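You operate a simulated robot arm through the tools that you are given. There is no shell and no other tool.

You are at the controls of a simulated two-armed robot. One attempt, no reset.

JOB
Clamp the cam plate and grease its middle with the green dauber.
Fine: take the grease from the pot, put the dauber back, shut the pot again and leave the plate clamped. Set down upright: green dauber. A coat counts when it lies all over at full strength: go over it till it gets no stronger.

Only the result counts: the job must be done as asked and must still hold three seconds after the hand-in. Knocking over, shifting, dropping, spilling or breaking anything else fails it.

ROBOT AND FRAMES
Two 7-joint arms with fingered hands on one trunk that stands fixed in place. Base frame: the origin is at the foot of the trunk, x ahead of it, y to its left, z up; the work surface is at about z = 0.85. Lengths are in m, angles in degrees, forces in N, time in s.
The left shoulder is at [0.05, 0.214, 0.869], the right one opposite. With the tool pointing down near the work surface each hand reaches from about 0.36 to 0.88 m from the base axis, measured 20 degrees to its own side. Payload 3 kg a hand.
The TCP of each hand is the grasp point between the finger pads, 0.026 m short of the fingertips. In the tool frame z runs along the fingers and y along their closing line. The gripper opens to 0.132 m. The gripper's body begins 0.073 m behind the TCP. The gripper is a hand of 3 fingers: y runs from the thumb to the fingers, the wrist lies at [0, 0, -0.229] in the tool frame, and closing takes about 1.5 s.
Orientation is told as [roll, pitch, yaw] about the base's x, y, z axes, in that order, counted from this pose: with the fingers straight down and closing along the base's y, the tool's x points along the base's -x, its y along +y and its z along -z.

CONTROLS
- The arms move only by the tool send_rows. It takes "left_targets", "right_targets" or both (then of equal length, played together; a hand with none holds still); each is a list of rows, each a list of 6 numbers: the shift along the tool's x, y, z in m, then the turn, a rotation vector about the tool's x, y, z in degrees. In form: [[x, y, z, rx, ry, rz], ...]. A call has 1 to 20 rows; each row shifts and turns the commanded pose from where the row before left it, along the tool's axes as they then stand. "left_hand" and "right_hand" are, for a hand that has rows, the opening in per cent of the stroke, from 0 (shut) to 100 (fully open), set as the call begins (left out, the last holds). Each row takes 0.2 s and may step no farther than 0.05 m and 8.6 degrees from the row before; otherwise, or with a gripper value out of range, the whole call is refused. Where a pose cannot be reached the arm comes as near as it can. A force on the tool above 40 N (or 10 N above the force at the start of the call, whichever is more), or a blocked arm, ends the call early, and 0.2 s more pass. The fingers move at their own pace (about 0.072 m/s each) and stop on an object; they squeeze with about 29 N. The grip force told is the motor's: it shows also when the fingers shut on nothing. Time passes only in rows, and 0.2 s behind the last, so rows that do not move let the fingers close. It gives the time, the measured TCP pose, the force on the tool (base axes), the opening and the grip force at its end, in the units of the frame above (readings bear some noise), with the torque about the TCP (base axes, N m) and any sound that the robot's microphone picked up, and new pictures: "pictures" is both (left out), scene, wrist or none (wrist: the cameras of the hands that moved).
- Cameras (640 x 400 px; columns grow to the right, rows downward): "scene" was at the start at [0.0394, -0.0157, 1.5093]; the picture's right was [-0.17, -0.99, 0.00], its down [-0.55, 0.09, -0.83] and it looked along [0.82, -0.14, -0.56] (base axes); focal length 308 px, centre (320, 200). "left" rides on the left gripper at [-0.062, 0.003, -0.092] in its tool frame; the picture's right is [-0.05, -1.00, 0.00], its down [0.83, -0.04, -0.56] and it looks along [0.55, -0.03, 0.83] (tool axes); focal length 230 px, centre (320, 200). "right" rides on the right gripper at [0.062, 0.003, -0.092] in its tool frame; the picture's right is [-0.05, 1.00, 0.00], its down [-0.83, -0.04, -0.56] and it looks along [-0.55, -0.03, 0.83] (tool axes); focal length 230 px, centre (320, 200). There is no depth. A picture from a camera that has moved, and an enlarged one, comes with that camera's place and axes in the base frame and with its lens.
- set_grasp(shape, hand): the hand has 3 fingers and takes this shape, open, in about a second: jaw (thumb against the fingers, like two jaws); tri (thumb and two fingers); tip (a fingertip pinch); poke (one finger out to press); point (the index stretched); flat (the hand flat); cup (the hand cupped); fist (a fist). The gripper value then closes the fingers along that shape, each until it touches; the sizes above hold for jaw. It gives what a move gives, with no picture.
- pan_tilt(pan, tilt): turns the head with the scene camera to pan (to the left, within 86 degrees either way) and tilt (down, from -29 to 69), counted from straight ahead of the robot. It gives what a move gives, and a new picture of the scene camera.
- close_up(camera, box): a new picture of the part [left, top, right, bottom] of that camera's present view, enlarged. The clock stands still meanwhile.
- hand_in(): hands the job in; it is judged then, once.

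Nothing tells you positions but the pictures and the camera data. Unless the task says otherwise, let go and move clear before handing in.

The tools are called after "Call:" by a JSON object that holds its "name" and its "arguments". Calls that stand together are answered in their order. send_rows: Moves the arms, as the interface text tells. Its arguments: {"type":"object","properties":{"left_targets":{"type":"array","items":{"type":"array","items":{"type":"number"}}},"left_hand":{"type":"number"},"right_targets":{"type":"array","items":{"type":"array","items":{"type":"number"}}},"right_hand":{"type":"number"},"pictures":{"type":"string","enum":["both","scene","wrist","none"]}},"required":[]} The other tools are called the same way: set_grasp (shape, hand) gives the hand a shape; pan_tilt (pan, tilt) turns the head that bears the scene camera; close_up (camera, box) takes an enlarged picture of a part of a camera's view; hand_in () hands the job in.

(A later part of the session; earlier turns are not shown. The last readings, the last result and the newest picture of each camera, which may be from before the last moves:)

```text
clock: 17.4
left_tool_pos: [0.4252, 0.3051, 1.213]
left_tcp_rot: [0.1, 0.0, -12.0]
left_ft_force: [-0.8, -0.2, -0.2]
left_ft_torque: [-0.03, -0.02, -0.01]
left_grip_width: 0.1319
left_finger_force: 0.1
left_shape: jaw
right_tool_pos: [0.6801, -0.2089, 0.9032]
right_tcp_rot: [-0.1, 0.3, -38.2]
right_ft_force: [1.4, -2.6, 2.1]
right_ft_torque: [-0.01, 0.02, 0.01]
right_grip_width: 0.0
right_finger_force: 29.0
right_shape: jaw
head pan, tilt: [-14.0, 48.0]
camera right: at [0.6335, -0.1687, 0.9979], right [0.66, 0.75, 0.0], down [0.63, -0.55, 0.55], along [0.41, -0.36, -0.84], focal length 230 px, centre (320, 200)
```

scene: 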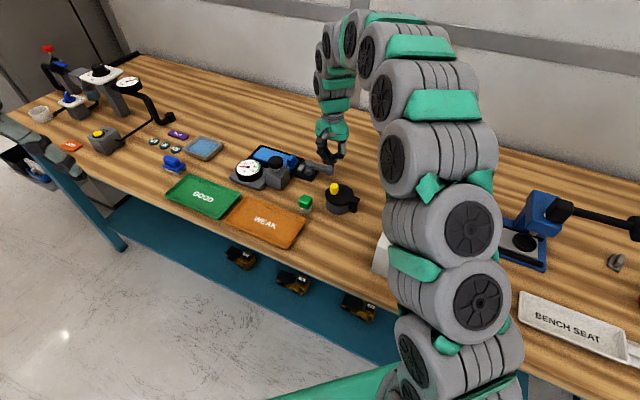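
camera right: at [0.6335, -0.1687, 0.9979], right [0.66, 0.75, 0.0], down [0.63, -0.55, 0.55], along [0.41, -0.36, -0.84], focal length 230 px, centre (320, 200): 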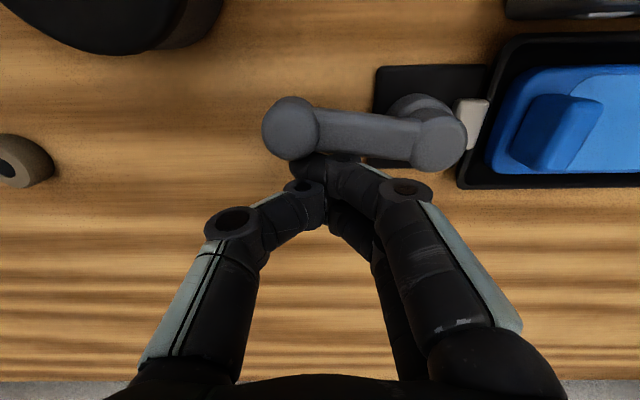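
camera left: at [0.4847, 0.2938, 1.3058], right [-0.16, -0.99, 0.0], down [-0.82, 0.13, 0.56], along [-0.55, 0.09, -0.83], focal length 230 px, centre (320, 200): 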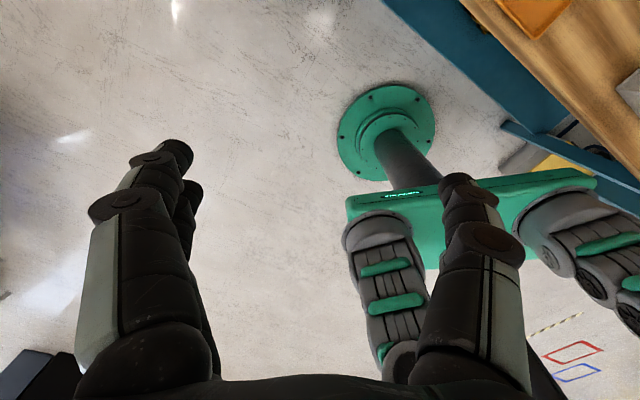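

The lever now swings with little force. I follow its arc round the pivot for the first 45 degrees.

Call:
{"name": "send_rows", "arguments": {"right_targets": [[0.0072, -0.0023, 0, 0, 0, 0], [0.0072, -0.0023, 0, 0, 0, 0], [0.0075, -0.0003, 0, 0, 0, 0], [0.0075, -0.0003, 0, 0, 0, 0], [0.0074, 0.0016, 0, 0, 0, 0], [0.0074, 0.0016, 0, 0, 0, 0]]}}

```text
clock: 18.8
left_tool_pos: [0.4253, 0.3058, 1.2143]
left_tcp_rot: [0.0, 0.0, -12.0]
left_ft_force: [-0.3, -0.1, 0.2]
left_ft_torque: [0.02, 0.03, -0.01]
left_grip_width: 0.1318
left_finger_force: 0.0
left_shape: jaw
right_tool_pos: [0.6422, -0.184, 0.9022]
right_tcp_rot: [-0.3, 0.6, -38.4]
right_ft_force: [-0.4, -1.1, 1.3]
right_ft_torque: [0.05, 0.0, -0.01]
right_grip_width: 0.0001
right_finger_force: 29.0
right_shape: jaw
head pan, tilt: [-14.0, 48.0]
camera right: at [0.5973, -0.1442, 0.9967], right [0.66, 0.75, 0.0], down [0.63, -0.55, 0.55], along [0.41, -0.36, -0.84], focal length 230 px, centre (320, 200)
```

scene: 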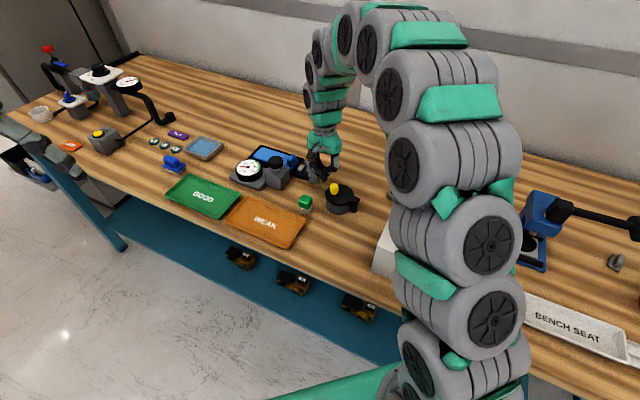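
right: 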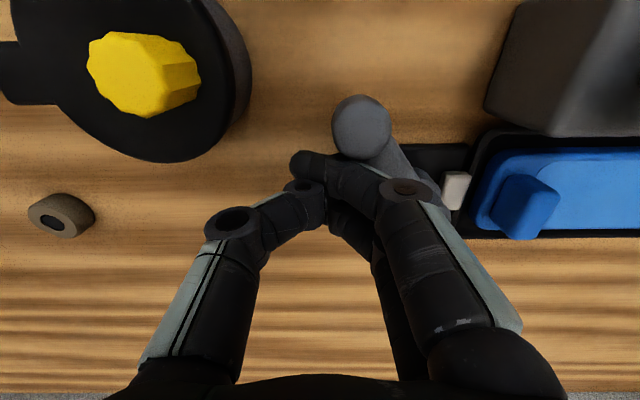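

The lever follows, now at about 55 degrees, with no strain. I continue the arc.

Call:
{"name": "send_rows", "arguments": {"right_targets": [[0.0067, 0.0035, 0, 0, 0, 0], [0.0067, 0.0035, 0, 0, 0, 0], [0.0056, 0.005, 0, 0, 0, 0], [0.0056, 0.005, 0, 0, 0, 0]]}}

Call:
{"name": "close_up", "arguments": {"camera": "scene", "box": [240, 130, 380, 220]}}

```text
clock: 19.8
left_tool_pos: [0.4249, 0.3042, 1.2136]
left_tcp_rot: [0.0, 0.0, -11.9]
left_ft_force: [-0.4, -0.7, 0.0]
left_ft_torque: [0.0, 0.0, -0.01]
left_grip_width: 0.1318
left_finger_force: 0.0
left_shape: jaw
right_tool_pos: [0.6341, -0.1556, 0.9021]
right_tcp_rot: [-0.2, 0.5, -38.2]
right_ft_force: [-0.7, -1.5, 0.4]
right_ft_torque: [0.01, 0.0, 0.0]
right_grip_width: 0.0
right_finger_force: 28.9
right_shape: jaw
head pan, tilt: [-14.0, 48.0]
camera right: at [0.5896, -0.115, 0.997], right [0.66, 0.75, 0.0], down [0.63, -0.55, 0.55], along [0.41, -0.36, -0.84], focal length 230 px, centre (320, 200)
```

scene: 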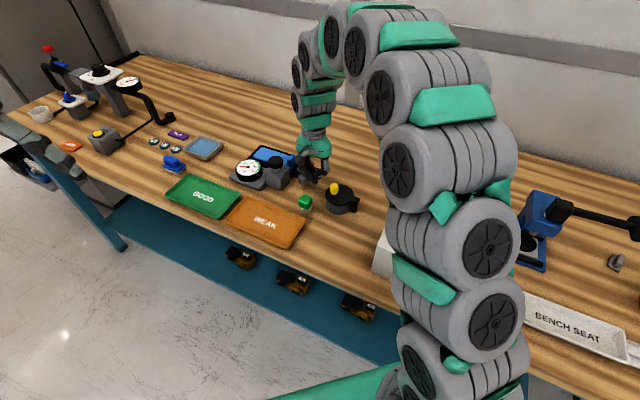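
right: 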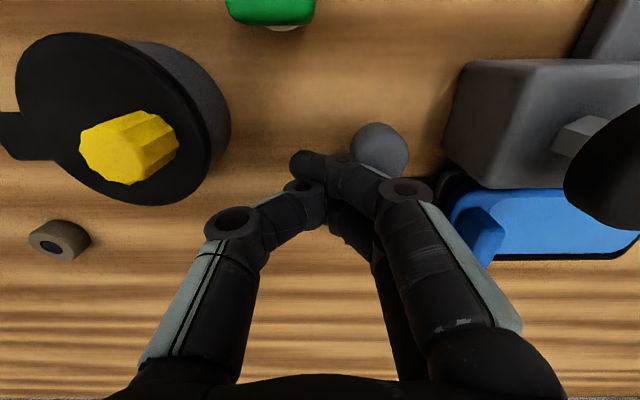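

```text
4.44 times, centred on (310, 175) of scene
camera zoom: at [0.0284, -0.0201, 1.4887], right [-0.24, -0.97, 0.0], down [-0.72, 0.18, -0.67], along [0.65, -0.16, -0.74], focal length 1370 px, centre (364, 311)
```

zoom: 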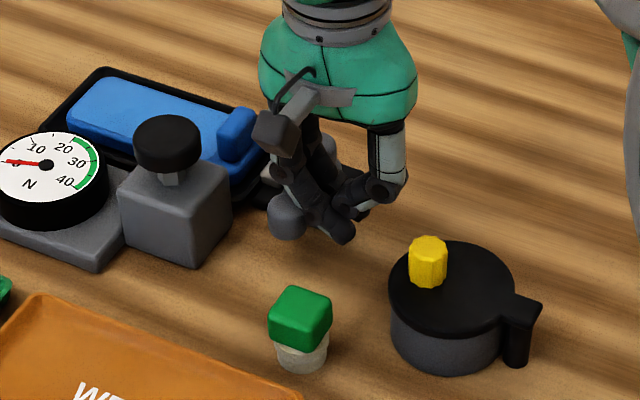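

The lever is at about 82 degrees, with free space left before the gauge block. I continue gently, watching for the clamp's resistance.

Call:
{"name": "send_rows", "arguments": {"right_targets": [[0.0029, 0.0042, 0, 0, 0, 0], [0.0029, 0.0042, 0, 0, 0, 0], [0.0014, 0.0035, 0, 0, 0, 0]]}}

Call:
{"name": "close_up", "arguments": {"camera": "right", "box": [280, 80, 480, 205]}}

```text
clock: 20.6
left_tool_pos: [0.425, 0.3058, 1.2132]
left_tcp_rot: [0.1, -0.1, -11.9]
left_ft_force: [0.9, 0.1, 0.5]
left_ft_torque: [0.0, -0.01, 0.03]
left_grip_width: 0.132
left_finger_force: 0.1
left_shape: jaw
right_tool_pos: [0.6355, -0.1402, 0.9031]
right_tcp_rot: [-0.3, 0.5, -38.3]
right_ft_force: [-0.8, -2.2, 0.8]
right_ft_torque: [0.01, -0.01, -0.02]
right_grip_width: 0.0
right_finger_force: 29.2
right_shape: jaw
head pan, tilt: [-14.0, 48.0]
camera right: at [0.5905, -0.1001, 0.9973], right [0.66, 0.75, 0.0], down [0.63, -0.55, 0.55], along [0.41, -0.36, -0.84], focal length 230 px, centre (320, 200)
```

scene: 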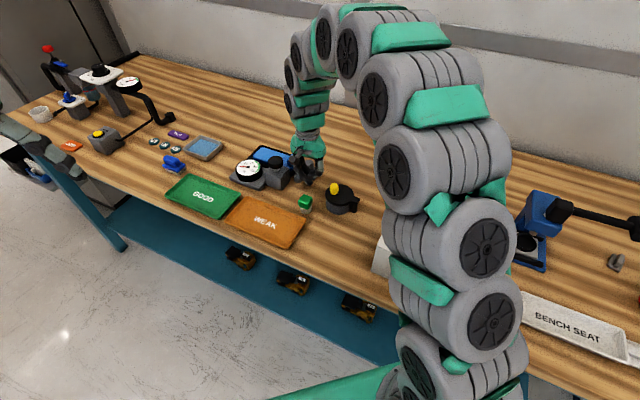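
right: 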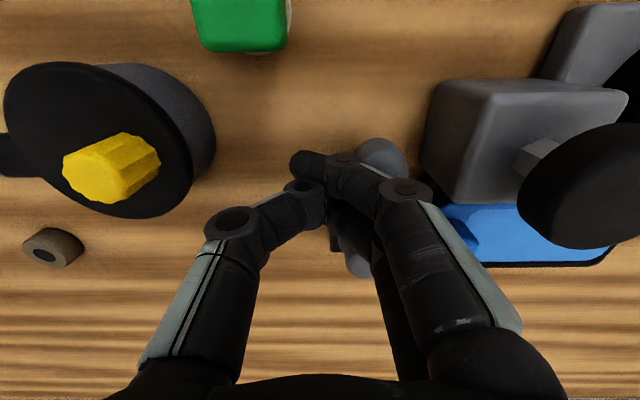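

```text
3.20 times, centred on (380, 142) of right
camera zoom: at [0.5905, -0.1001, 0.9973], right [0.66, 0.75, 0.0], down [0.63, -0.55, 0.55], along [0.41, -0.36, -0.84], focal length 736 px, centre (128, 384)
```

zoom: 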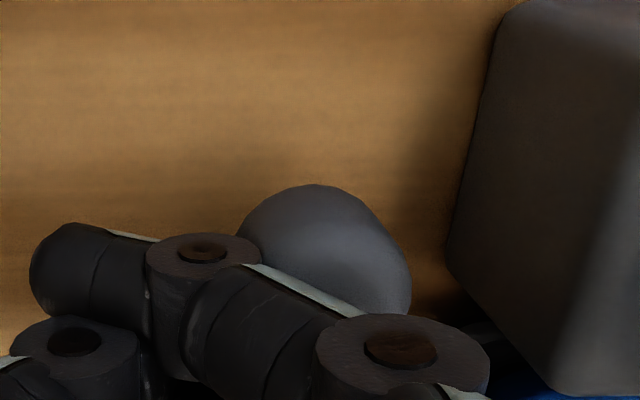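

The lever is just past 90 degrees, still with about 2 N. The gauge block's face is about 25 mm beyond the ball, so I go on about 8 degrees more to feel for the end stop.

Call:
{"name": "send_rows", "arguments": {"right_targets": [[0.0012, 0.0028, 0, 0, 0, 0], [0.0012, 0.0028, 0, 0, 0, 0], [0.001, 0.0028, 0, 0, 0, 0]], "pictures": "wrist"}}

Call:
{"name": "close_up", "arguments": {"camera": "right", "box": [280, 80, 480, 205]}}

Call:
{"name": "close_up", "arguments": {"camera": "scene", "box": [240, 130, 360, 205]}}

```text
clock: 21.4
left_tool_pos: [0.4249, 0.3055, 1.2133]
left_tcp_rot: [0.0, 0.0, -11.8]
left_ft_force: [0.6, 0.9, -0.2]
left_ft_torque: [0.04, 0.01, 0.01]
left_grip_width: 0.1319
left_finger_force: 0.0
left_shape: jaw
right_tool_pos: [0.6376, -0.1331, 0.9034]
right_tcp_rot: [-0.2, 0.5, -38.3]
right_ft_force: [-7.7, -21.8, 10.9]
right_ft_torque: [-0.14, 0.01, -0.12]
right_grip_width: 0.0
right_finger_force: 29.1
right_shape: jaw
head pan, tilt: [-14.0, 48.0]
camera right: at [0.5934, -0.0929, 0.9982], right [0.66, 0.75, 0.0], down [0.63, -0.55, 0.55], along [0.41, -0.37, -0.84], focal length 230 px, centre (320, 200)
```

right: 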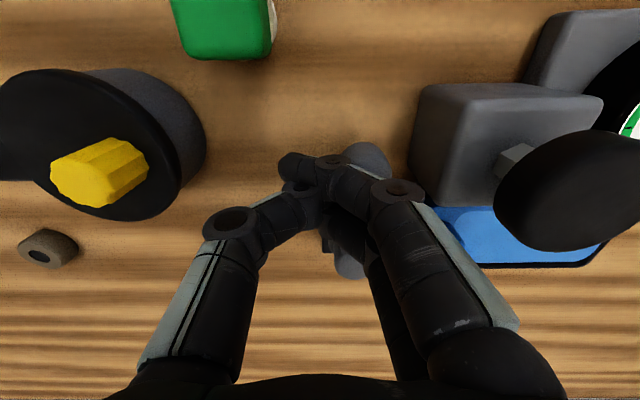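

```text
3.20 times, centred on (380, 142) of right
camera zoom: at [0.5934, -0.0929, 0.9982], right [0.66, 0.75, 0.0], down [0.63, -0.55, 0.55], along [0.41, -0.37, -0.84], focal length 736 px, centre (128, 384)
```

zoom: 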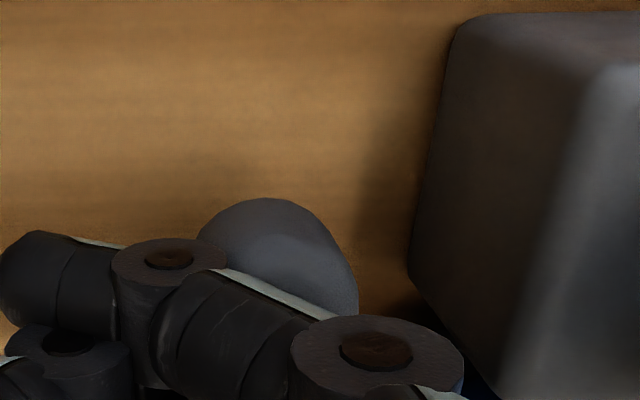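

```text
5.33 times, centred on (300, 168) of scene
camera zoom: at [0.0282, -0.0204, 1.4887], right [-0.24, -0.97, 0.0], down [-0.72, 0.18, -0.67], along [0.65, -0.16, -0.74], focal length 1644 px, centre (427, 373)
```

zoom: 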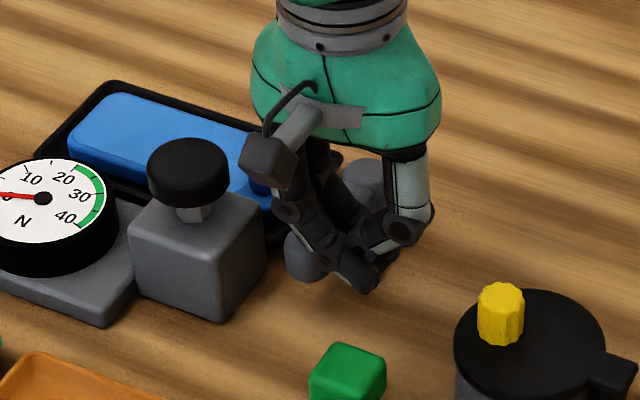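

The lever stopped at about 94 degrees with 23 N, which reads as its end stop. I back off and rise to check that it stays and that the pad has reached the plate.

Call:
{"name": "send_rows", "arguments": {"right_targets": [[0, -0.008, 0, 0, 0, 0], [0, -0.01, 0, 0, 0, 0], [0, 0, -0.03, 0, 0, 0], [0, 0, -0.04, 0, 0, 0], [0, 0, -0.04, 0, 0, 0], [0, -0.03, -0.03, 0, 0, 0]]}}

Call:
{"name": "close_up", "arguments": {"camera": "right", "box": [300, 80, 540, 230]}}

Call:
{"name": "close_up", "arguments": {"camera": "scene", "box": [240, 130, 360, 205]}}

```text
clock: 22.8
left_tool_pos: [0.4246, 0.3053, 1.2136]
left_tcp_rot: [0.0, 0.0, -12.0]
left_ft_force: [-0.4, 0.8, -0.3]
left_ft_torque: [0.0, -0.03, -0.01]
left_grip_width: 0.1319
left_finger_force: 0.0
left_shape: jaw
right_tool_pos: [0.6074, -0.1697, 1.0425]
right_tcp_rot: [-0.2, 0.4, -38.3]
right_ft_force: [0.6, -0.2, 0.3]
right_ft_torque: [0.01, 0.0, 0.02]
right_grip_width: 0.0
right_finger_force: 28.7
right_shape: jaw
head pan, tilt: [-14.0, 48.0]
camera right: at [0.563, -0.13, 1.1373], right [0.66, 0.75, 0.0], down [0.63, -0.55, 0.55], along [0.41, -0.36, -0.84], focal length 230 px, centre (320, 200)
```

scene: 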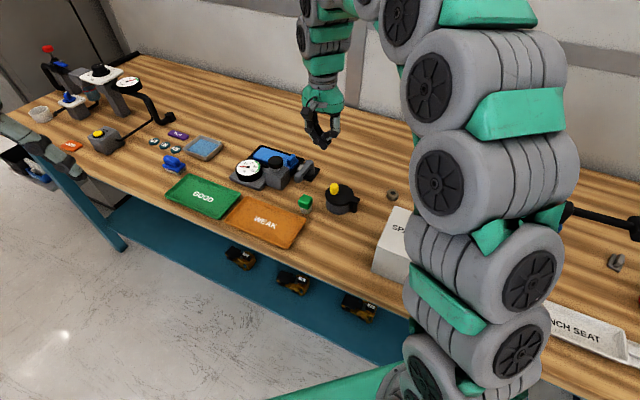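
right: 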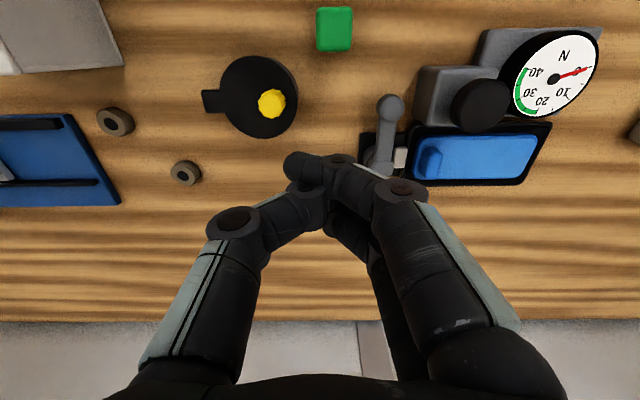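

```text
2.67 times, centred on (420, 155) of right
camera zoom: at [0.563, -0.13, 1.1373], right [0.66, 0.75, 0.0], down [0.63, -0.55, 0.55], along [0.41, -0.36, -0.84], focal length 614 px, centre (53, 320)
```

zoom: 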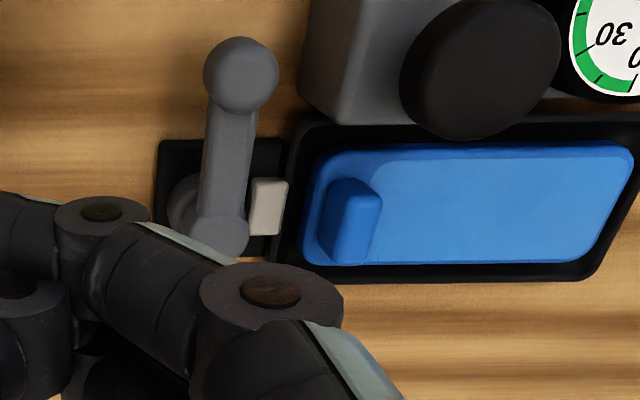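

```text
5.33 times, centred on (300, 168) of scene
camera zoom: at [0.0284, -0.02, 1.4887], right [-0.24, -0.97, 0.0], down [-0.72, 0.18, -0.67], along [0.65, -0.16, -0.74], focal length 1644 px, centre (427, 373)
```

zoom: 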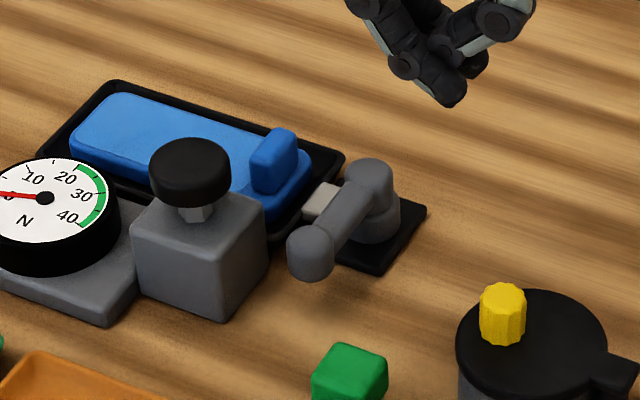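

The lever stays in its closed position, so the plate is clamped. Next is the pot: I enlarge it from both cameras to understand how its lid turns.

Call:
{"name": "close_up", "arguments": {"camera": "scene", "box": [315, 170, 375, 220]}}

Call:
{"name": "close_up", "arguments": {"camera": "right", "box": [185, 45, 325, 150]}}

Call:
{"name": "close_up", "arguments": {"camera": "scene", "box": [285, 180, 335, 220]}}

```text
8.00 times, centred on (345, 195) of scene
camera zoom: at [0.0284, -0.02, 1.4887], right [-0.24, -0.97, 0.0], down [-0.72, 0.18, -0.67], along [0.65, -0.16, -0.74], focal length 2467 px, centre (120, 240)
```

zoom: 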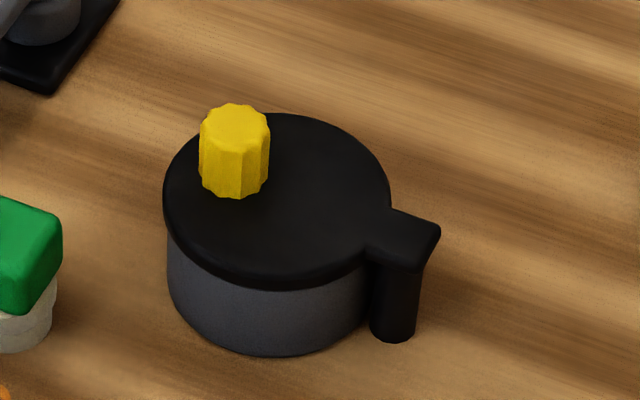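

```text
3.81 times, centred on (255, 98) of right
camera zoom: at [0.563, -0.13, 1.1373], right [0.66, 0.75, 0.0], down [0.63, -0.55, 0.55], along [0.41, -0.36, -0.84], focal length 876 px, centre (568, 590)
```

zoom: 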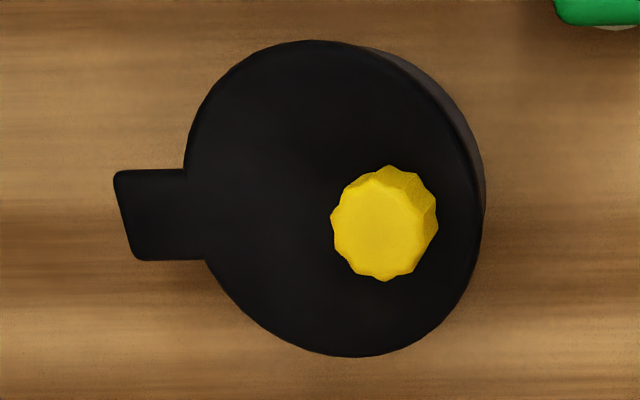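

```text
10.00 times, centred on (310, 200) of scene
camera zoom: at [0.0284, -0.02, 1.4887], right [-0.24, -0.97, 0.0], down [-0.72, 0.18, -0.67], along [0.65, -0.16, -0.74], focal length 3084 px, centre (420, 200)
```

zoom: 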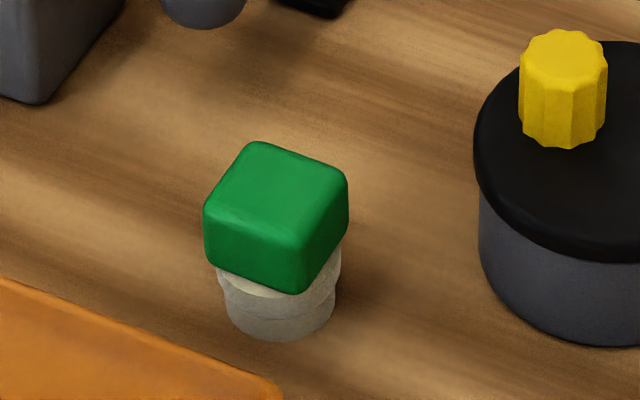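

The lid carries a lug over a vertical post at about (0.5255, -0.238), so it swivels; the knob top is at (0.564, -0.190, 0.92). I bring the closed fingers down just beyond the knob, above the lid, to try swinging it gently towards the robot.

Call:
{"name": "send_rows", "arguments": {"right_targets": [[-0.0217, -0.0427, 0, 0, 0, 0], [0, 0, 0.04, 0, 0, 0], [0, 0, 0.04, 0, 0, 0], [0, 0, 0.032, 0, 0, 0], [0, 0, 0, 0, 0, 0]]}}

Call:
{"name": "close_up", "arguments": {"camera": "scene", "box": [290, 140, 390, 220]}}

Call:
{"name": "close_up", "arguments": {"camera": "right", "box": [180, 80, 380, 205]}}

```text
clock: 24.0
left_tool_pos: [0.4245, 0.3039, 1.2139]
left_tcp_rot: [0.0, 0.1, -11.9]
left_ft_force: [0.0, 0.3, 0.4]
left_ft_torque: [0.03, 0.0, 0.02]
left_grip_width: 0.1322
left_finger_force: 0.0
left_shape: jaw
right_tool_pos: [0.599, -0.216, 0.9308]
right_tcp_rot: [-0.2, 0.5, -38.3]
right_ft_force: [0.3, -0.3, -0.3]
right_ft_torque: [-0.01, 0.01, -0.01]
right_grip_width: 0.0
right_finger_force: 28.8
right_shape: jaw
head pan, tilt: [-14.0, 48.0]
camera right: at [0.5541, -0.1764, 1.0252], right [0.66, 0.75, 0.0], down [0.63, -0.55, 0.55], along [0.41, -0.36, -0.84], focal length 230 px, centre (320, 200)
```

scene: 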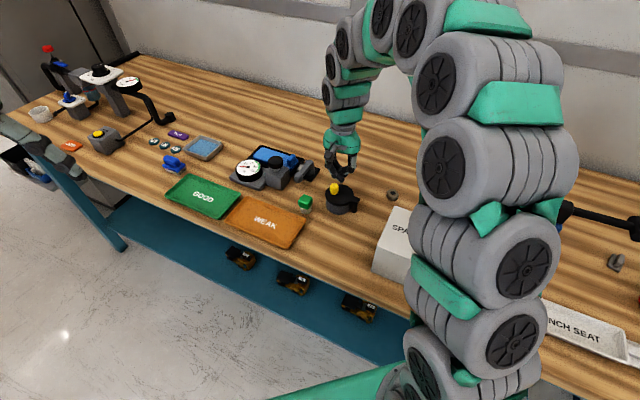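
right: 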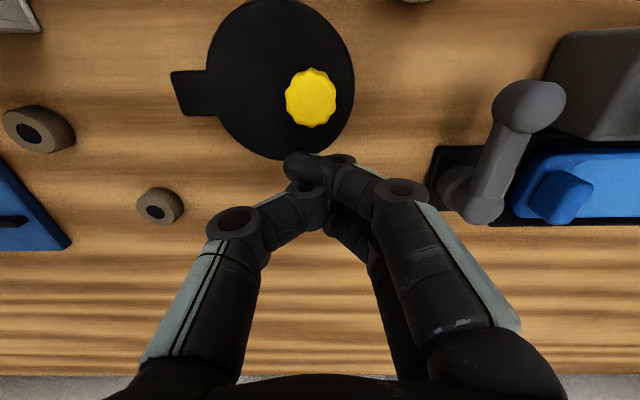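

```text
5.00 times, centred on (340, 180) of scene
camera zoom: at [0.0285, -0.0201, 1.4887], right [-0.24, -0.97, 0.0], down [-0.72, 0.18, -0.67], along [0.65, -0.16, -0.74], focal length 1542 px, centre (220, 300)
```

zoom: 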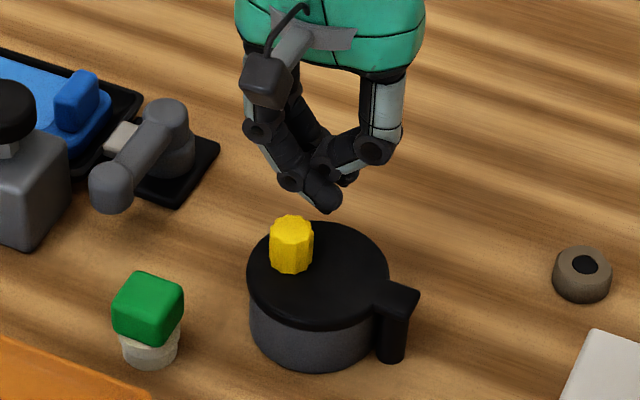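

```text
3.20 times, centred on (280, 142) of right
camera zoom: at [0.5541, -0.1764, 1.0252], right [0.66, 0.75, 0.0], down [0.63, -0.55, 0.55], along [0.41, -0.36, -0.84], focal length 736 px, centre (448, 384)
```

zoom: 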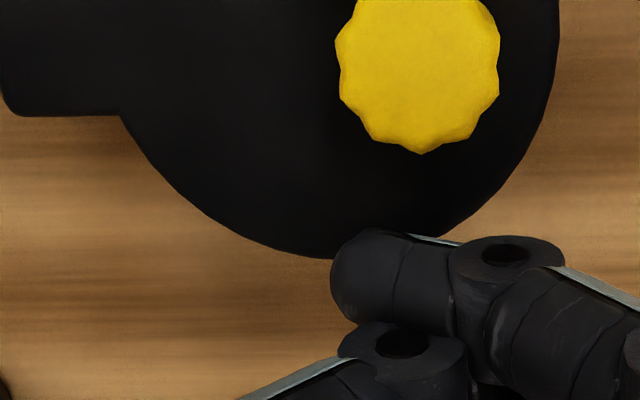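

The fingertips are just past the knob and above the lid. I ease them against it in small steps, watching the force and whether the pot moves.

Call:
{"name": "send_rows", "arguments": {"right_targets": [[0.004, 0, 0.002, 0, 0, 0], [0.003, 0, 0, 0, 0, 0], [0.002, 0, 0, 0, 0, 0], [0.001, 0, 0, 0, 0, 0]], "pictures": "none"}}

Call:
{"name": "send_rows", "arguments": {"right_targets": [[0.001, 0, 0, 0, 0, 0]], "pictures": "none"}}

Call:
{"name": "send_rows", "arguments": {"right_targets": [[0.001, 0, 0, 0, 0, 0]], "pictures": "wrist"}}

```text
clock: 25.0
left_tool_pos: [0.4242, 0.3046, 1.2132]
left_tcp_rot: [0.0, 0.0, -11.9]
left_ft_force: [0.3, 0.8, -0.7]
left_ft_torque: [0.02, 0.04, -0.03]
left_grip_width: 0.1319
left_finger_force: 0.1
left_shape: jaw
right_tool_pos: [0.591, -0.211, 0.9294]
right_tcp_rot: [-0.2, 0.5, -38.2]
right_ft_force: [0.2, 0.7, 0.6]
right_ft_torque: [-0.05, 0.0, -0.04]
right_grip_width: 0.0002
right_finger_force: 28.7
right_shape: jaw
head pan, tilt: [-14.0, 48.0]
```

```text
clock: 25.4
left_tool_pos: [0.4251, 0.3042, 1.2142]
left_tcp_rot: [0.0, -0.1, -11.9]
left_ft_force: [-0.2, -0.4, -0.6]
left_ft_torque: [0.0, -0.03, 0.0]
left_grip_width: 0.1318
left_finger_force: 0.0
left_shape: jaw
right_tool_pos: [0.5907, -0.2084, 0.9295]
right_tcp_rot: [-0.3, 0.6, -38.2]
right_ft_force: [0.0, 0.3, -0.1]
right_ft_torque: [0.02, 0.03, -0.02]
right_grip_width: 0.0001
right_finger_force: 28.6
right_shape: jaw
head pan, tilt: [-14.0, 48.0]
```

```text
clock: 25.8
left_tool_pos: [0.4243, 0.3054, 1.2142]
left_tcp_rot: [0.0, 0.0, -11.9]
left_ft_force: [0.3, 0.2, -0.1]
left_ft_torque: [0.01, 0.0, -0.01]
left_grip_width: 0.1317
left_finger_force: 0.1
left_shape: jaw
right_tool_pos: [0.5896, -0.2082, 0.9297]
right_tcp_rot: [-0.1, 0.5, -38.1]
right_ft_force: [-0.5, -0.1, 0.6]
right_ft_torque: [-0.02, 0.02, 0.05]
right_grip_width: 0.0002
right_finger_force: 28.9
right_shape: jaw
head pan, tilt: [-14.0, 48.0]
camera right: at [0.5448, -0.1686, 1.0241], right [0.66, 0.75, 0.0], down [0.63, -0.55, 0.55], along [0.41, -0.36, -0.84], focal length 230 px, centre (320, 200)
```

right: 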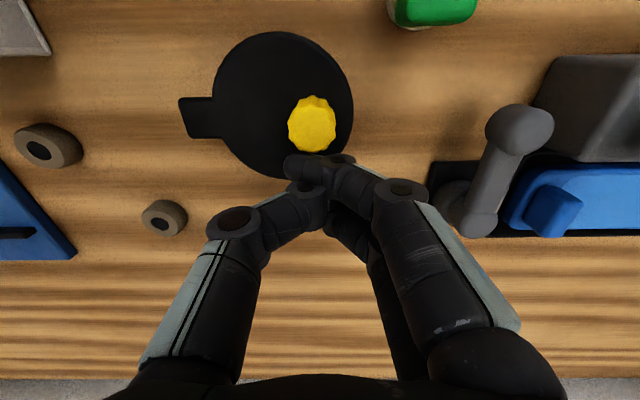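

Call:
{"name": "send_rows", "arguments": {"right_targets": [[0.001, 0, 0, 0, 0, 0]], "pictures": "none"}}

Call:
{"name": "send_rows", "arguments": {"right_targets": [[0.001, 0, 0, 0, 0, 0]], "pictures": "none"}}

Call:
{"name": "send_rows", "arguments": {"right_targets": [[0.001, 0, 0, 0, 0, 0]], "pictures": "none"}}

Call:
{"name": "send_rows", "arguments": {"right_targets": [[0.001, 0, 0, 0, 0, 0]], "pictures": "wrist"}}

```text
clock: 26.2
left_tool_pos: [0.425, 0.3049, 1.2141]
left_tcp_rot: [0.0, 0.1, -11.9]
left_ft_force: [0.1, 0.3, -0.1]
left_ft_torque: [0.01, 0.02, 0.02]
left_grip_width: 0.1322
left_finger_force: 0.1
left_shape: jaw
right_tool_pos: [0.5889, -0.2084, 0.9298]
right_tcp_rot: [-0.2, 0.5, -38.2]
right_ft_force: [-0.7, -0.2, -0.6]
right_ft_torque: [0.01, -0.01, 0.02]
right_grip_width: 0.0001
right_finger_force: 28.8
right_shape: jaw
head pan, tilt: [-14.0, 48.0]
```

```text
clock: 26.6
left_tool_pos: [0.4247, 0.3049, 1.214]
left_tcp_rot: [-0.1, 0.0, -12.0]
left_ft_force: [-0.4, -0.6, -0.1]
left_ft_torque: [-0.02, -0.05, -0.04]
left_grip_width: 0.1319
left_finger_force: 0.0
left_shape: jaw
right_tool_pos: [0.5881, -0.208, 0.9289]
right_tcp_rot: [-0.3, 0.4, -38.2]
right_ft_force: [0.5, 0.2, 1.2]
right_ft_torque: [-0.02, 0.07, 0.01]
right_grip_width: 0.0
right_finger_force: 28.9
right_shape: jaw
head pan, tilt: [-14.0, 48.0]
```

```text
clock: 27.0
left_tool_pos: [0.4257, 0.3046, 1.214]
left_tcp_rot: [0.0, 0.0, -12.0]
left_ft_force: [0.0, -0.8, 1.0]
left_ft_torque: [0.0, 0.01, 0.0]
left_grip_width: 0.1319
left_finger_force: 0.2
left_shape: jaw
right_tool_pos: [0.5874, -0.2073, 0.9288]
right_tcp_rot: [-0.2, 0.5, -38.2]
right_ft_force: [0.6, 0.3, 0.8]
right_ft_torque: [0.01, -0.04, 0.01]
right_grip_width: 0.0
right_finger_force: 28.4
right_shape: jaw
head pan, tilt: [-14.0, 48.0]
```

```text
clock: 27.4
left_tool_pos: [0.4247, 0.3052, 1.2129]
left_tcp_rot: [0.0, 0.0, -11.9]
left_ft_force: [0.0, -0.3, -0.2]
left_ft_torque: [-0.02, -0.01, -0.04]
left_grip_width: 0.1318
left_finger_force: 0.1
left_shape: jaw
right_tool_pos: [0.5857, -0.2074, 0.9283]
right_tcp_rot: [-0.3, 0.5, -38.2]
right_ft_force: [0.3, -0.6, 0.3]
right_ft_torque: [-0.01, -0.03, 0.04]
right_grip_width: 0.0002
right_finger_force: 28.9
right_shape: jaw
head pan, tilt: [-14.0, 48.0]
camera right: at [0.5413, -0.1671, 1.0239], right [0.66, 0.75, 0.0], down [0.63, -0.55, 0.55], along [0.41, -0.36, -0.84], focal length 230 px, centre (320, 200)
```

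right: 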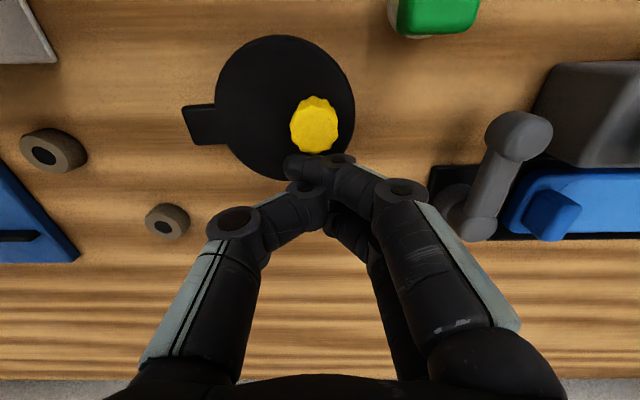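

The lid has begun to turn with hardly any force (the knob moved against the lug), so this is the opening direction. I follow the knob's arc about the post.

Call:
{"name": "send_rows", "arguments": {"right_targets": [[0.005, 0.0016, 0, 0, 0, 0], [0.005, 0.0016, 0, 0, 0, 0], [0.005, 0.0016, 0, 0, 0, 0], [0.005, 0.0016, 0, 0, 0, 0]], "pictures": "both"}}

```text
clock: 28.4
left_tool_pos: [0.4249, 0.3055, 1.2139]
left_tcp_rot: [-0.1, 0.0, -12.0]
left_ft_force: [-0.6, 0.0, 0.1]
left_ft_torque: [-0.01, -0.03, -0.02]
left_grip_width: 0.1319
left_finger_force: 0.1
left_shape: jaw
right_tool_pos: [0.5749, -0.1894, 0.9305]
right_tcp_rot: [-0.2, 0.6, -38.3]
right_ft_force: [0.3, -0.2, 0.1]
right_ft_torque: [0.0, 0.02, -0.04]
right_grip_width: 0.0001
right_finger_force: 29.1
right_shape: jaw
head pan, tilt: [-14.0, 48.0]
camera right: at [0.5298, -0.1495, 1.0248], right [0.66, 0.75, 0.0], down [0.63, -0.55, 0.55], along [0.41, -0.36, -0.84], focal length 230 px, centre (320, 200)
```

scene: 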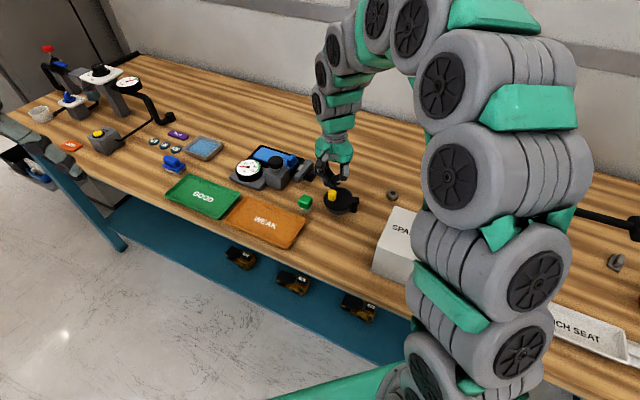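
right: 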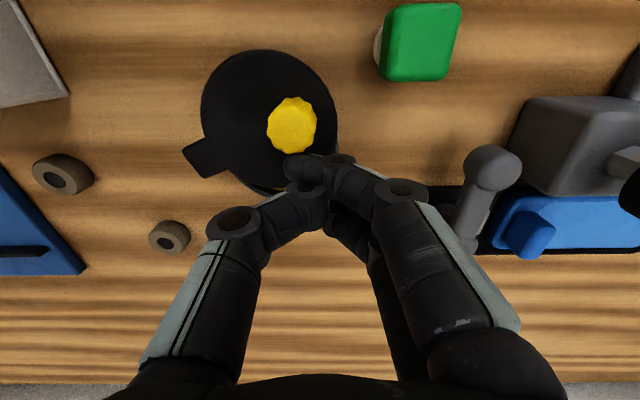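

The lid is turning (the lug now points askew) and the pot stays put. I go on round the arc.

Call:
{"name": "send_rows", "arguments": {"right_targets": [[0.006, 0, 0, 0, 0, 0], [0.006, 0, 0, 0, 0, 0], [0.0059, -0.0004, 0, 0, 0, 0], [0.0058, -0.0014, 0, 0, 0, 0], [0.0058, -0.0016, 0, 0, 0, 0], [0.0056, -0.002, 0, 0, 0, 0]], "pictures": "both"}}

```text
clock: 29.8
left_tool_pos: [0.4245, 0.3053, 1.2131]
left_tcp_rot: [0.0, 0.0, -11.8]
left_ft_force: [0.3, -0.3, -0.3]
left_ft_torque: [0.02, 0.02, -0.02]
left_grip_width: 0.132
left_finger_force: 0.0
left_shape: jaw
right_tool_pos: [0.5438, -0.1714, 0.9296]
right_tcp_rot: [-0.2, 0.5, -38.2]
right_ft_force: [0.2, -0.1, -0.1]
right_ft_torque: [0.02, 0.01, 0.0]
right_grip_width: 0.0
right_finger_force: 28.5
right_shape: jaw
head pan, tilt: [-14.0, 48.0]
camera right: at [0.4992, -0.1318, 1.0245], right [0.66, 0.75, 0.0], down [0.63, -0.55, 0.55], along [0.41, -0.36, -0.84], focal length 230 px, centre (320, 200)
```

scene: 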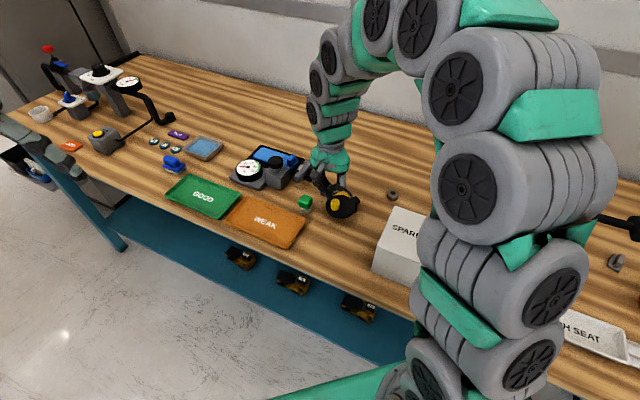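
right: 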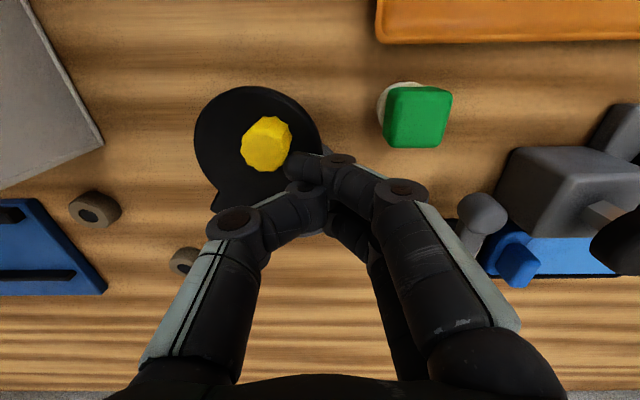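

Call:
{"name": "send_rows", "arguments": {"right_targets": [[0.0051, -0.003, 0, 0, 0, 0], [0.0051, -0.003, 0, 0, 0, 0], [0.0051, -0.003, 0, 0, 0, 0], [0.0042, -0.0043, 0, 0, 0, 0], [0.0042, -0.0043, 0, 0, 0, 0], [0.0042, -0.0043, 0, 0, 0, 0]], "pictures": "both"}}

Call:
{"name": "close_up", "arguments": {"camera": "scene", "box": [285, 145, 385, 225]}}

```text
clock: 31.2
left_tool_pos: [0.4258, 0.3045, 1.2125]
left_tcp_rot: [0.0, 0.0, -11.8]
left_ft_force: [0.2, 0.3, 0.4]
left_ft_torque: [0.03, 0.0, -0.02]
left_grip_width: 0.1318
left_finger_force: 0.0
left_shape: jaw
right_tool_pos: [0.5081, -0.1718, 0.9293]
right_tcp_rot: [-0.2, 0.5, -38.2]
right_ft_force: [0.7, -0.1, 0.5]
right_ft_torque: [-0.02, 0.0, 0.03]
right_grip_width: 0.0
right_finger_force: 28.9
right_shape: jaw
head pan, tilt: [-14.0, 48.0]
camera right: at [0.4633, -0.1325, 1.0244], right [0.66, 0.75, 0.0], down [0.63, -0.55, 0.55], along [0.41, -0.36, -0.84], focal length 230 px, centre (320, 200)
```

scene: 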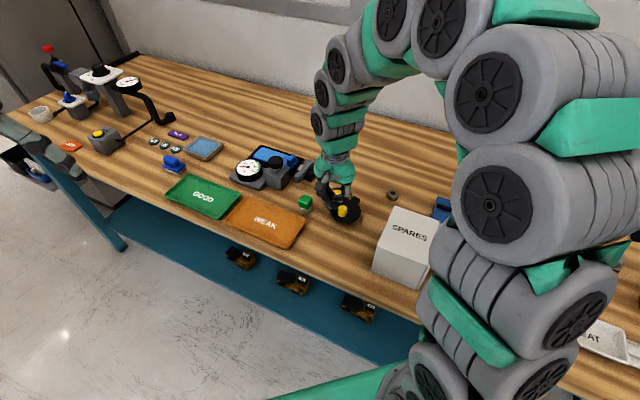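
right: 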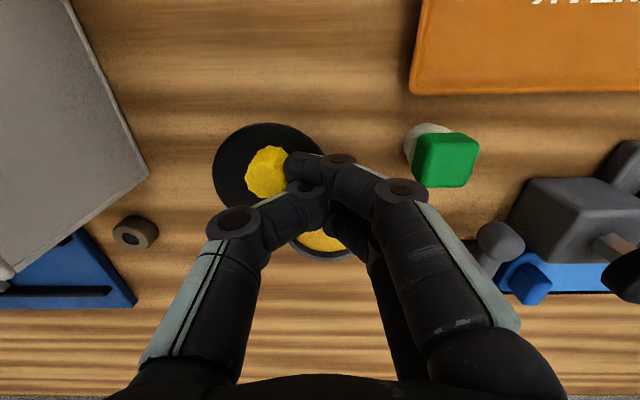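

```text
5.00 times, centred on (335, 185) of scene
camera zoom: at [0.0285, -0.0201, 1.4887], right [-0.24, -0.97, 0.0], down [-0.72, 0.18, -0.67], along [0.65, -0.16, -0.74], focal length 1542 px, centre (245, 275)
```

zoom: 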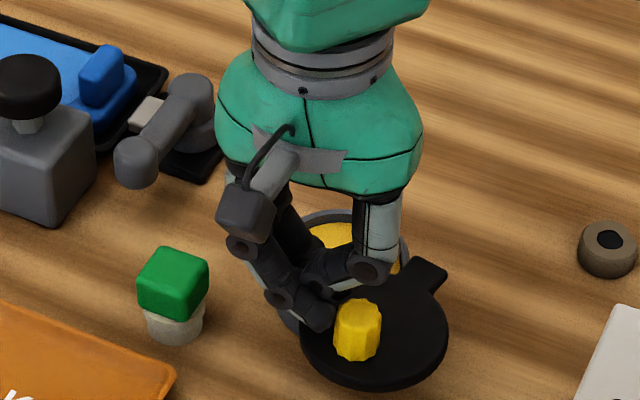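

The pot is opening and yellow grease shows inside, near the rim. I swing the lid further to clear the opening.

Call:
{"name": "send_rows", "arguments": {"right_targets": [[0.003, -0.0051, 0, 0, 0, 0], [0.003, -0.0051, 0, 0, 0, 0], [0.003, -0.0051, 0, 0, 0, 0], [0.0015, -0.0058, 0, 0, 0, 0], [0.0015, -0.0058, 0, 0, 0, 0], [0.0015, -0.0058, 0, 0, 0, 0]], "pictures": "both"}}

Call:
{"name": "close_up", "arguments": {"camera": "scene", "box": [285, 145, 385, 225]}}

```text
clock: 32.6
left_tool_pos: [0.4245, 0.3048, 1.2133]
left_tcp_rot: [-0.1, 0.0, -11.9]
left_ft_force: [-0.5, -0.4, -0.1]
left_ft_torque: [0.02, 0.0, 0.05]
left_grip_width: 0.1319
left_finger_force: 0.0
left_shape: jaw
right_tool_pos: [0.4753, -0.1889, 0.9305]
right_tcp_rot: [-0.1, 0.5, -38.3]
right_ft_force: [0.3, -0.3, 0.9]
right_ft_torque: [0.01, 0.02, 0.0]
right_grip_width: 0.0
right_finger_force: 29.6
right_shape: jaw
head pan, tilt: [-14.0, 48.0]
camera right: at [0.4326, -0.1493, 1.0243], right [0.66, 0.75, 0.0], down [0.63, -0.55, 0.55], along [0.41, -0.36, -0.84], focal length 230 px, centre (320, 200)
```

scene: 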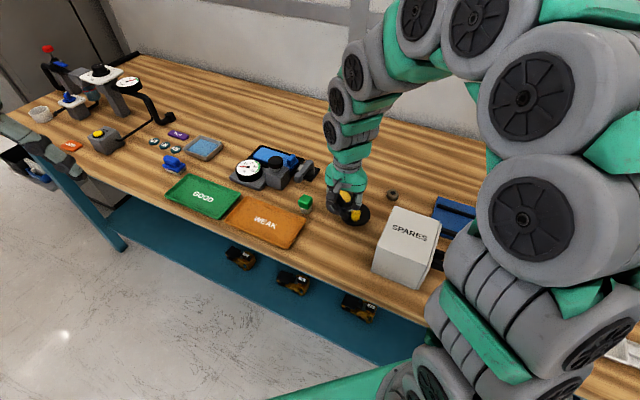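
right: 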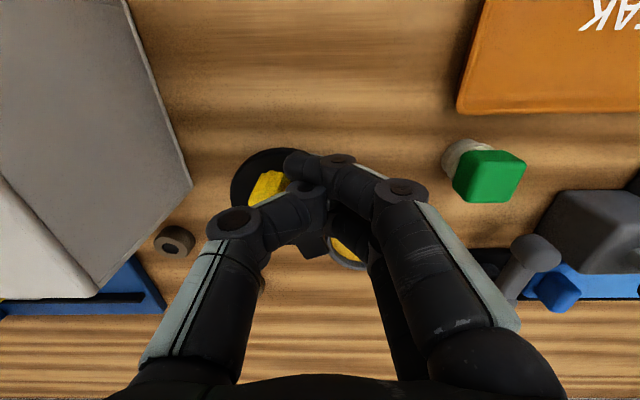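

```text
5.00 times, centred on (335, 185) of scene
camera zoom: at [0.0285, -0.0201, 1.4887], right [-0.24, -0.97, 0.0], down [-0.72, 0.18, -0.67], along [0.65, -0.16, -0.74], focal length 1542 px, centre (245, 275)
```

zoom: 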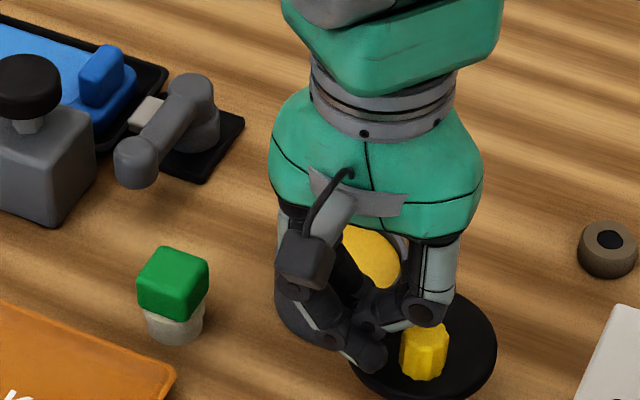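

The lid has swung about 110 degrees, clear of the opening. I lift off and look into the pot.

Call:
{"name": "send_rows", "arguments": {"right_targets": [[0, 0.006, -0.005, 0, 0, 0], [0, 0, -0.04, 0, 0, 0], [0, 0, -0.04, 0, 0, 0], [0, 0, -0.04, 0, 0, 0]], "pictures": "both"}}

Call:
{"name": "close_up", "arguments": {"camera": "right", "box": [220, 110, 460, 260]}}

Call:
{"name": "close_up", "arguments": {"camera": "scene", "box": [285, 165, 385, 225]}}

```text
clock: 33.6
left_tool_pos: [0.4238, 0.3054, 1.2137]
left_tcp_rot: [0.0, 0.1, -11.9]
left_ft_force: [-0.3, 0.1, 1.1]
left_ft_torque: [-0.01, 0.01, -0.01]
left_grip_width: 0.132
left_finger_force: 0.0
left_shape: jaw
right_tool_pos: [0.4833, -0.1839, 1.0552]
right_tcp_rot: [-0.2, 0.5, -38.3]
right_ft_force: [-0.1, 0.5, 1.0]
right_ft_torque: [0.01, -0.03, 0.03]
right_grip_width: 0.0
right_finger_force: 28.9
right_shape: jaw
head pan, tilt: [-14.0, 48.0]
camera right: at [0.4385, -0.1438, 1.1498], right [0.66, 0.75, 0.0], down [0.63, -0.55, 0.55], along [0.41, -0.36, -0.84], focal length 230 px, centre (320, 200)
```

scene: 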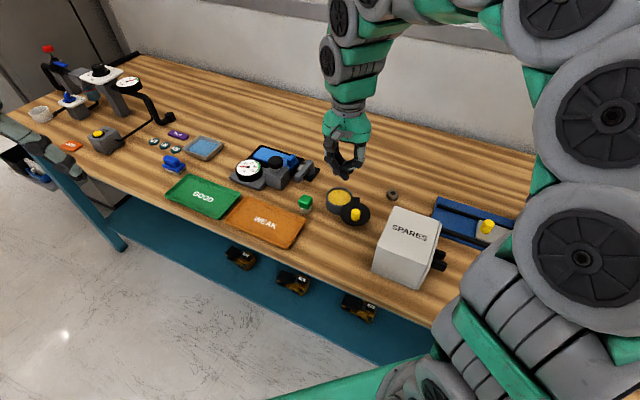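
right: 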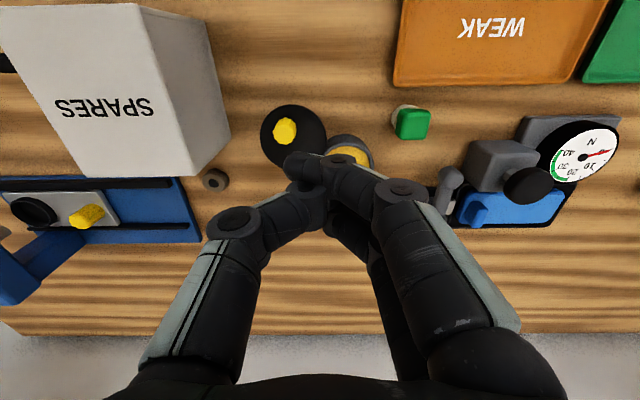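

```text
2.67 times, centred on (340, 185) of right
camera zoom: at [0.4385, -0.1438, 1.1498], right [0.66, 0.75, 0.0], down [0.63, -0.55, 0.55], along [0.41, -0.36, -0.84], focal length 614 px, centre (267, 240)
```

zoom: 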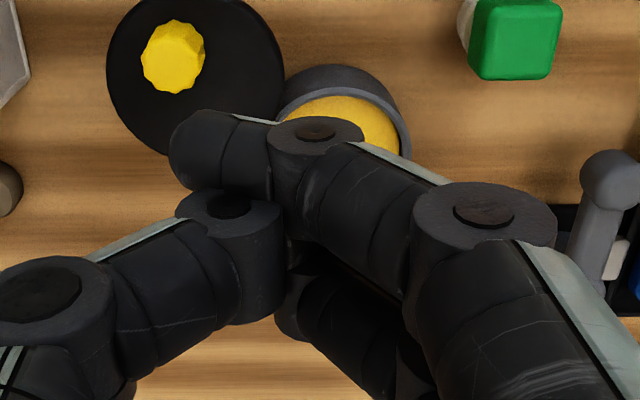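

```text
6.40 times, centred on (335, 195) of scene
camera zoom: at [0.0284, -0.0201, 1.4887], right [-0.24, -0.97, 0.0], down [-0.72, 0.18, -0.67], along [0.65, -0.16, -0.74], focal length 1973 px, centre (224, 232)
```

zoom: 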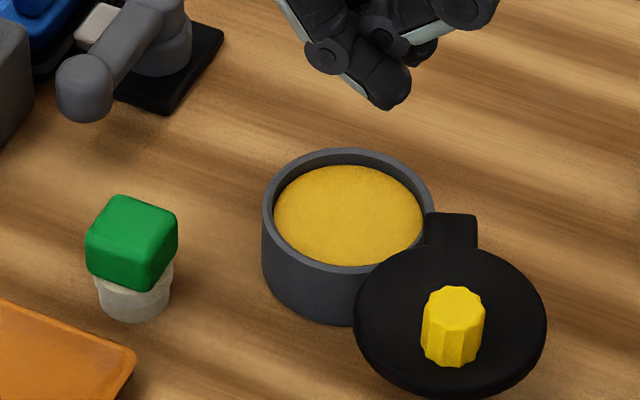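

The pot is open, grease level about z 0.876, and the lid stays aside. The dauber stands at about (0.557, -0.114), top 0.898. I half-open the right hand and move it over the dauber, aligned with the bench.

Call:
{"name": "send_rows", "arguments": {"right_targets": [[-0.0048, 0.0336, 0, 0, 0, 0], [-0.0048, 0.0336, 0, 0, 0, 0], [-0.0048, 0.0336, 0, 0, 0, 0], [0, 0, 0.02, 0, 0, 0], [0, 0, 0.02, 0, 0, 0]], "right_hand": 50}}

Call:
{"name": "close_up", "arguments": {"camera": "right", "box": [200, 90, 440, 240]}}

Call:
{"name": "close_up", "arguments": {"camera": "scene", "box": [265, 140, 365, 220]}}

```text
clock: 34.8
left_tool_pos: [0.4246, 0.304, 1.2135]
left_tcp_rot: [0.0, 0.0, -11.9]
left_ft_force: [-0.7, 0.2, 0.4]
left_ft_torque: [0.0, 0.01, 0.02]
left_grip_width: 0.1319
left_finger_force: 0.1
left_shape: jaw
right_tool_pos: [0.5556, -0.1129, 1.0155]
right_tcp_rot: [-0.2, 0.5, -38.2]
right_ft_force: [0.2, -0.5, -0.9]
right_ft_torque: [0.0, 0.04, 0.03]
right_grip_width: 0.0656
right_finger_force: 0.0
right_shape: jaw
head pan, tilt: [-14.0, 48.0]
camera right: at [0.511, -0.0724, 1.1094], right [0.66, 0.75, 0.0], down [0.63, -0.55, 0.55], along [0.41, -0.36, -0.84], focal length 230 px, centre (320, 200)
```

scene: 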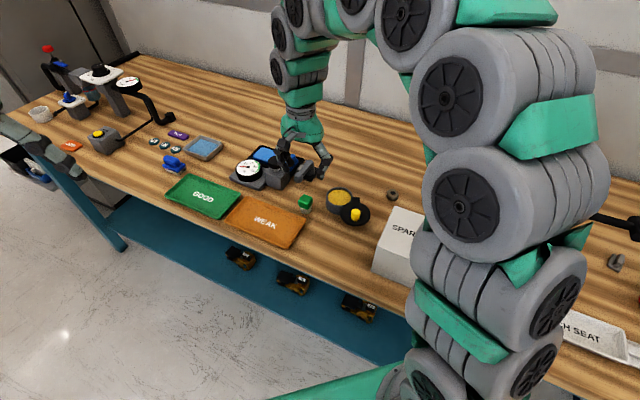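
right: 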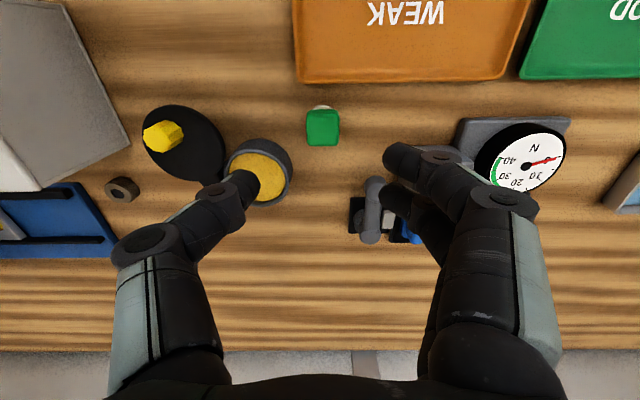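

```text
2.67 times, centred on (320, 165) of right
camera zoom: at [0.511, -0.0724, 1.1094], right [0.66, 0.75, 0.0], down [0.63, -0.55, 0.55], along [0.41, -0.36, -0.84], focal length 614 px, centre (320, 293)
```

zoom: 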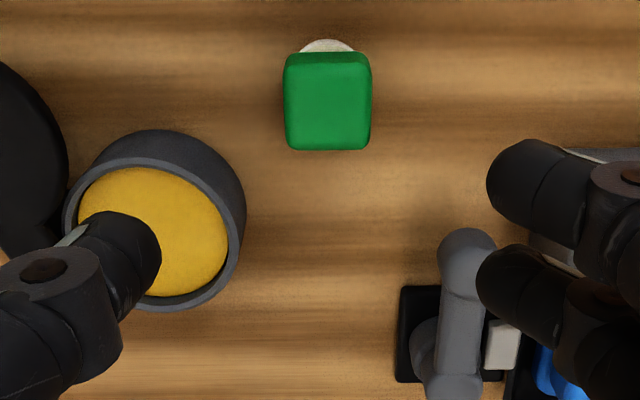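

```text
5.00 times, centred on (315, 180) of scene
camera zoom: at [0.0285, -0.0201, 1.4887], right [-0.24, -0.97, 0.0], down [-0.72, 0.18, -0.67], along [0.65, -0.16, -0.74], focal length 1542 px, centre (345, 300)
```

zoom: 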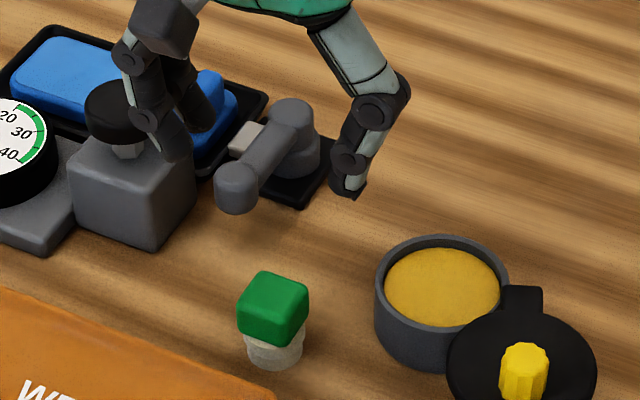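

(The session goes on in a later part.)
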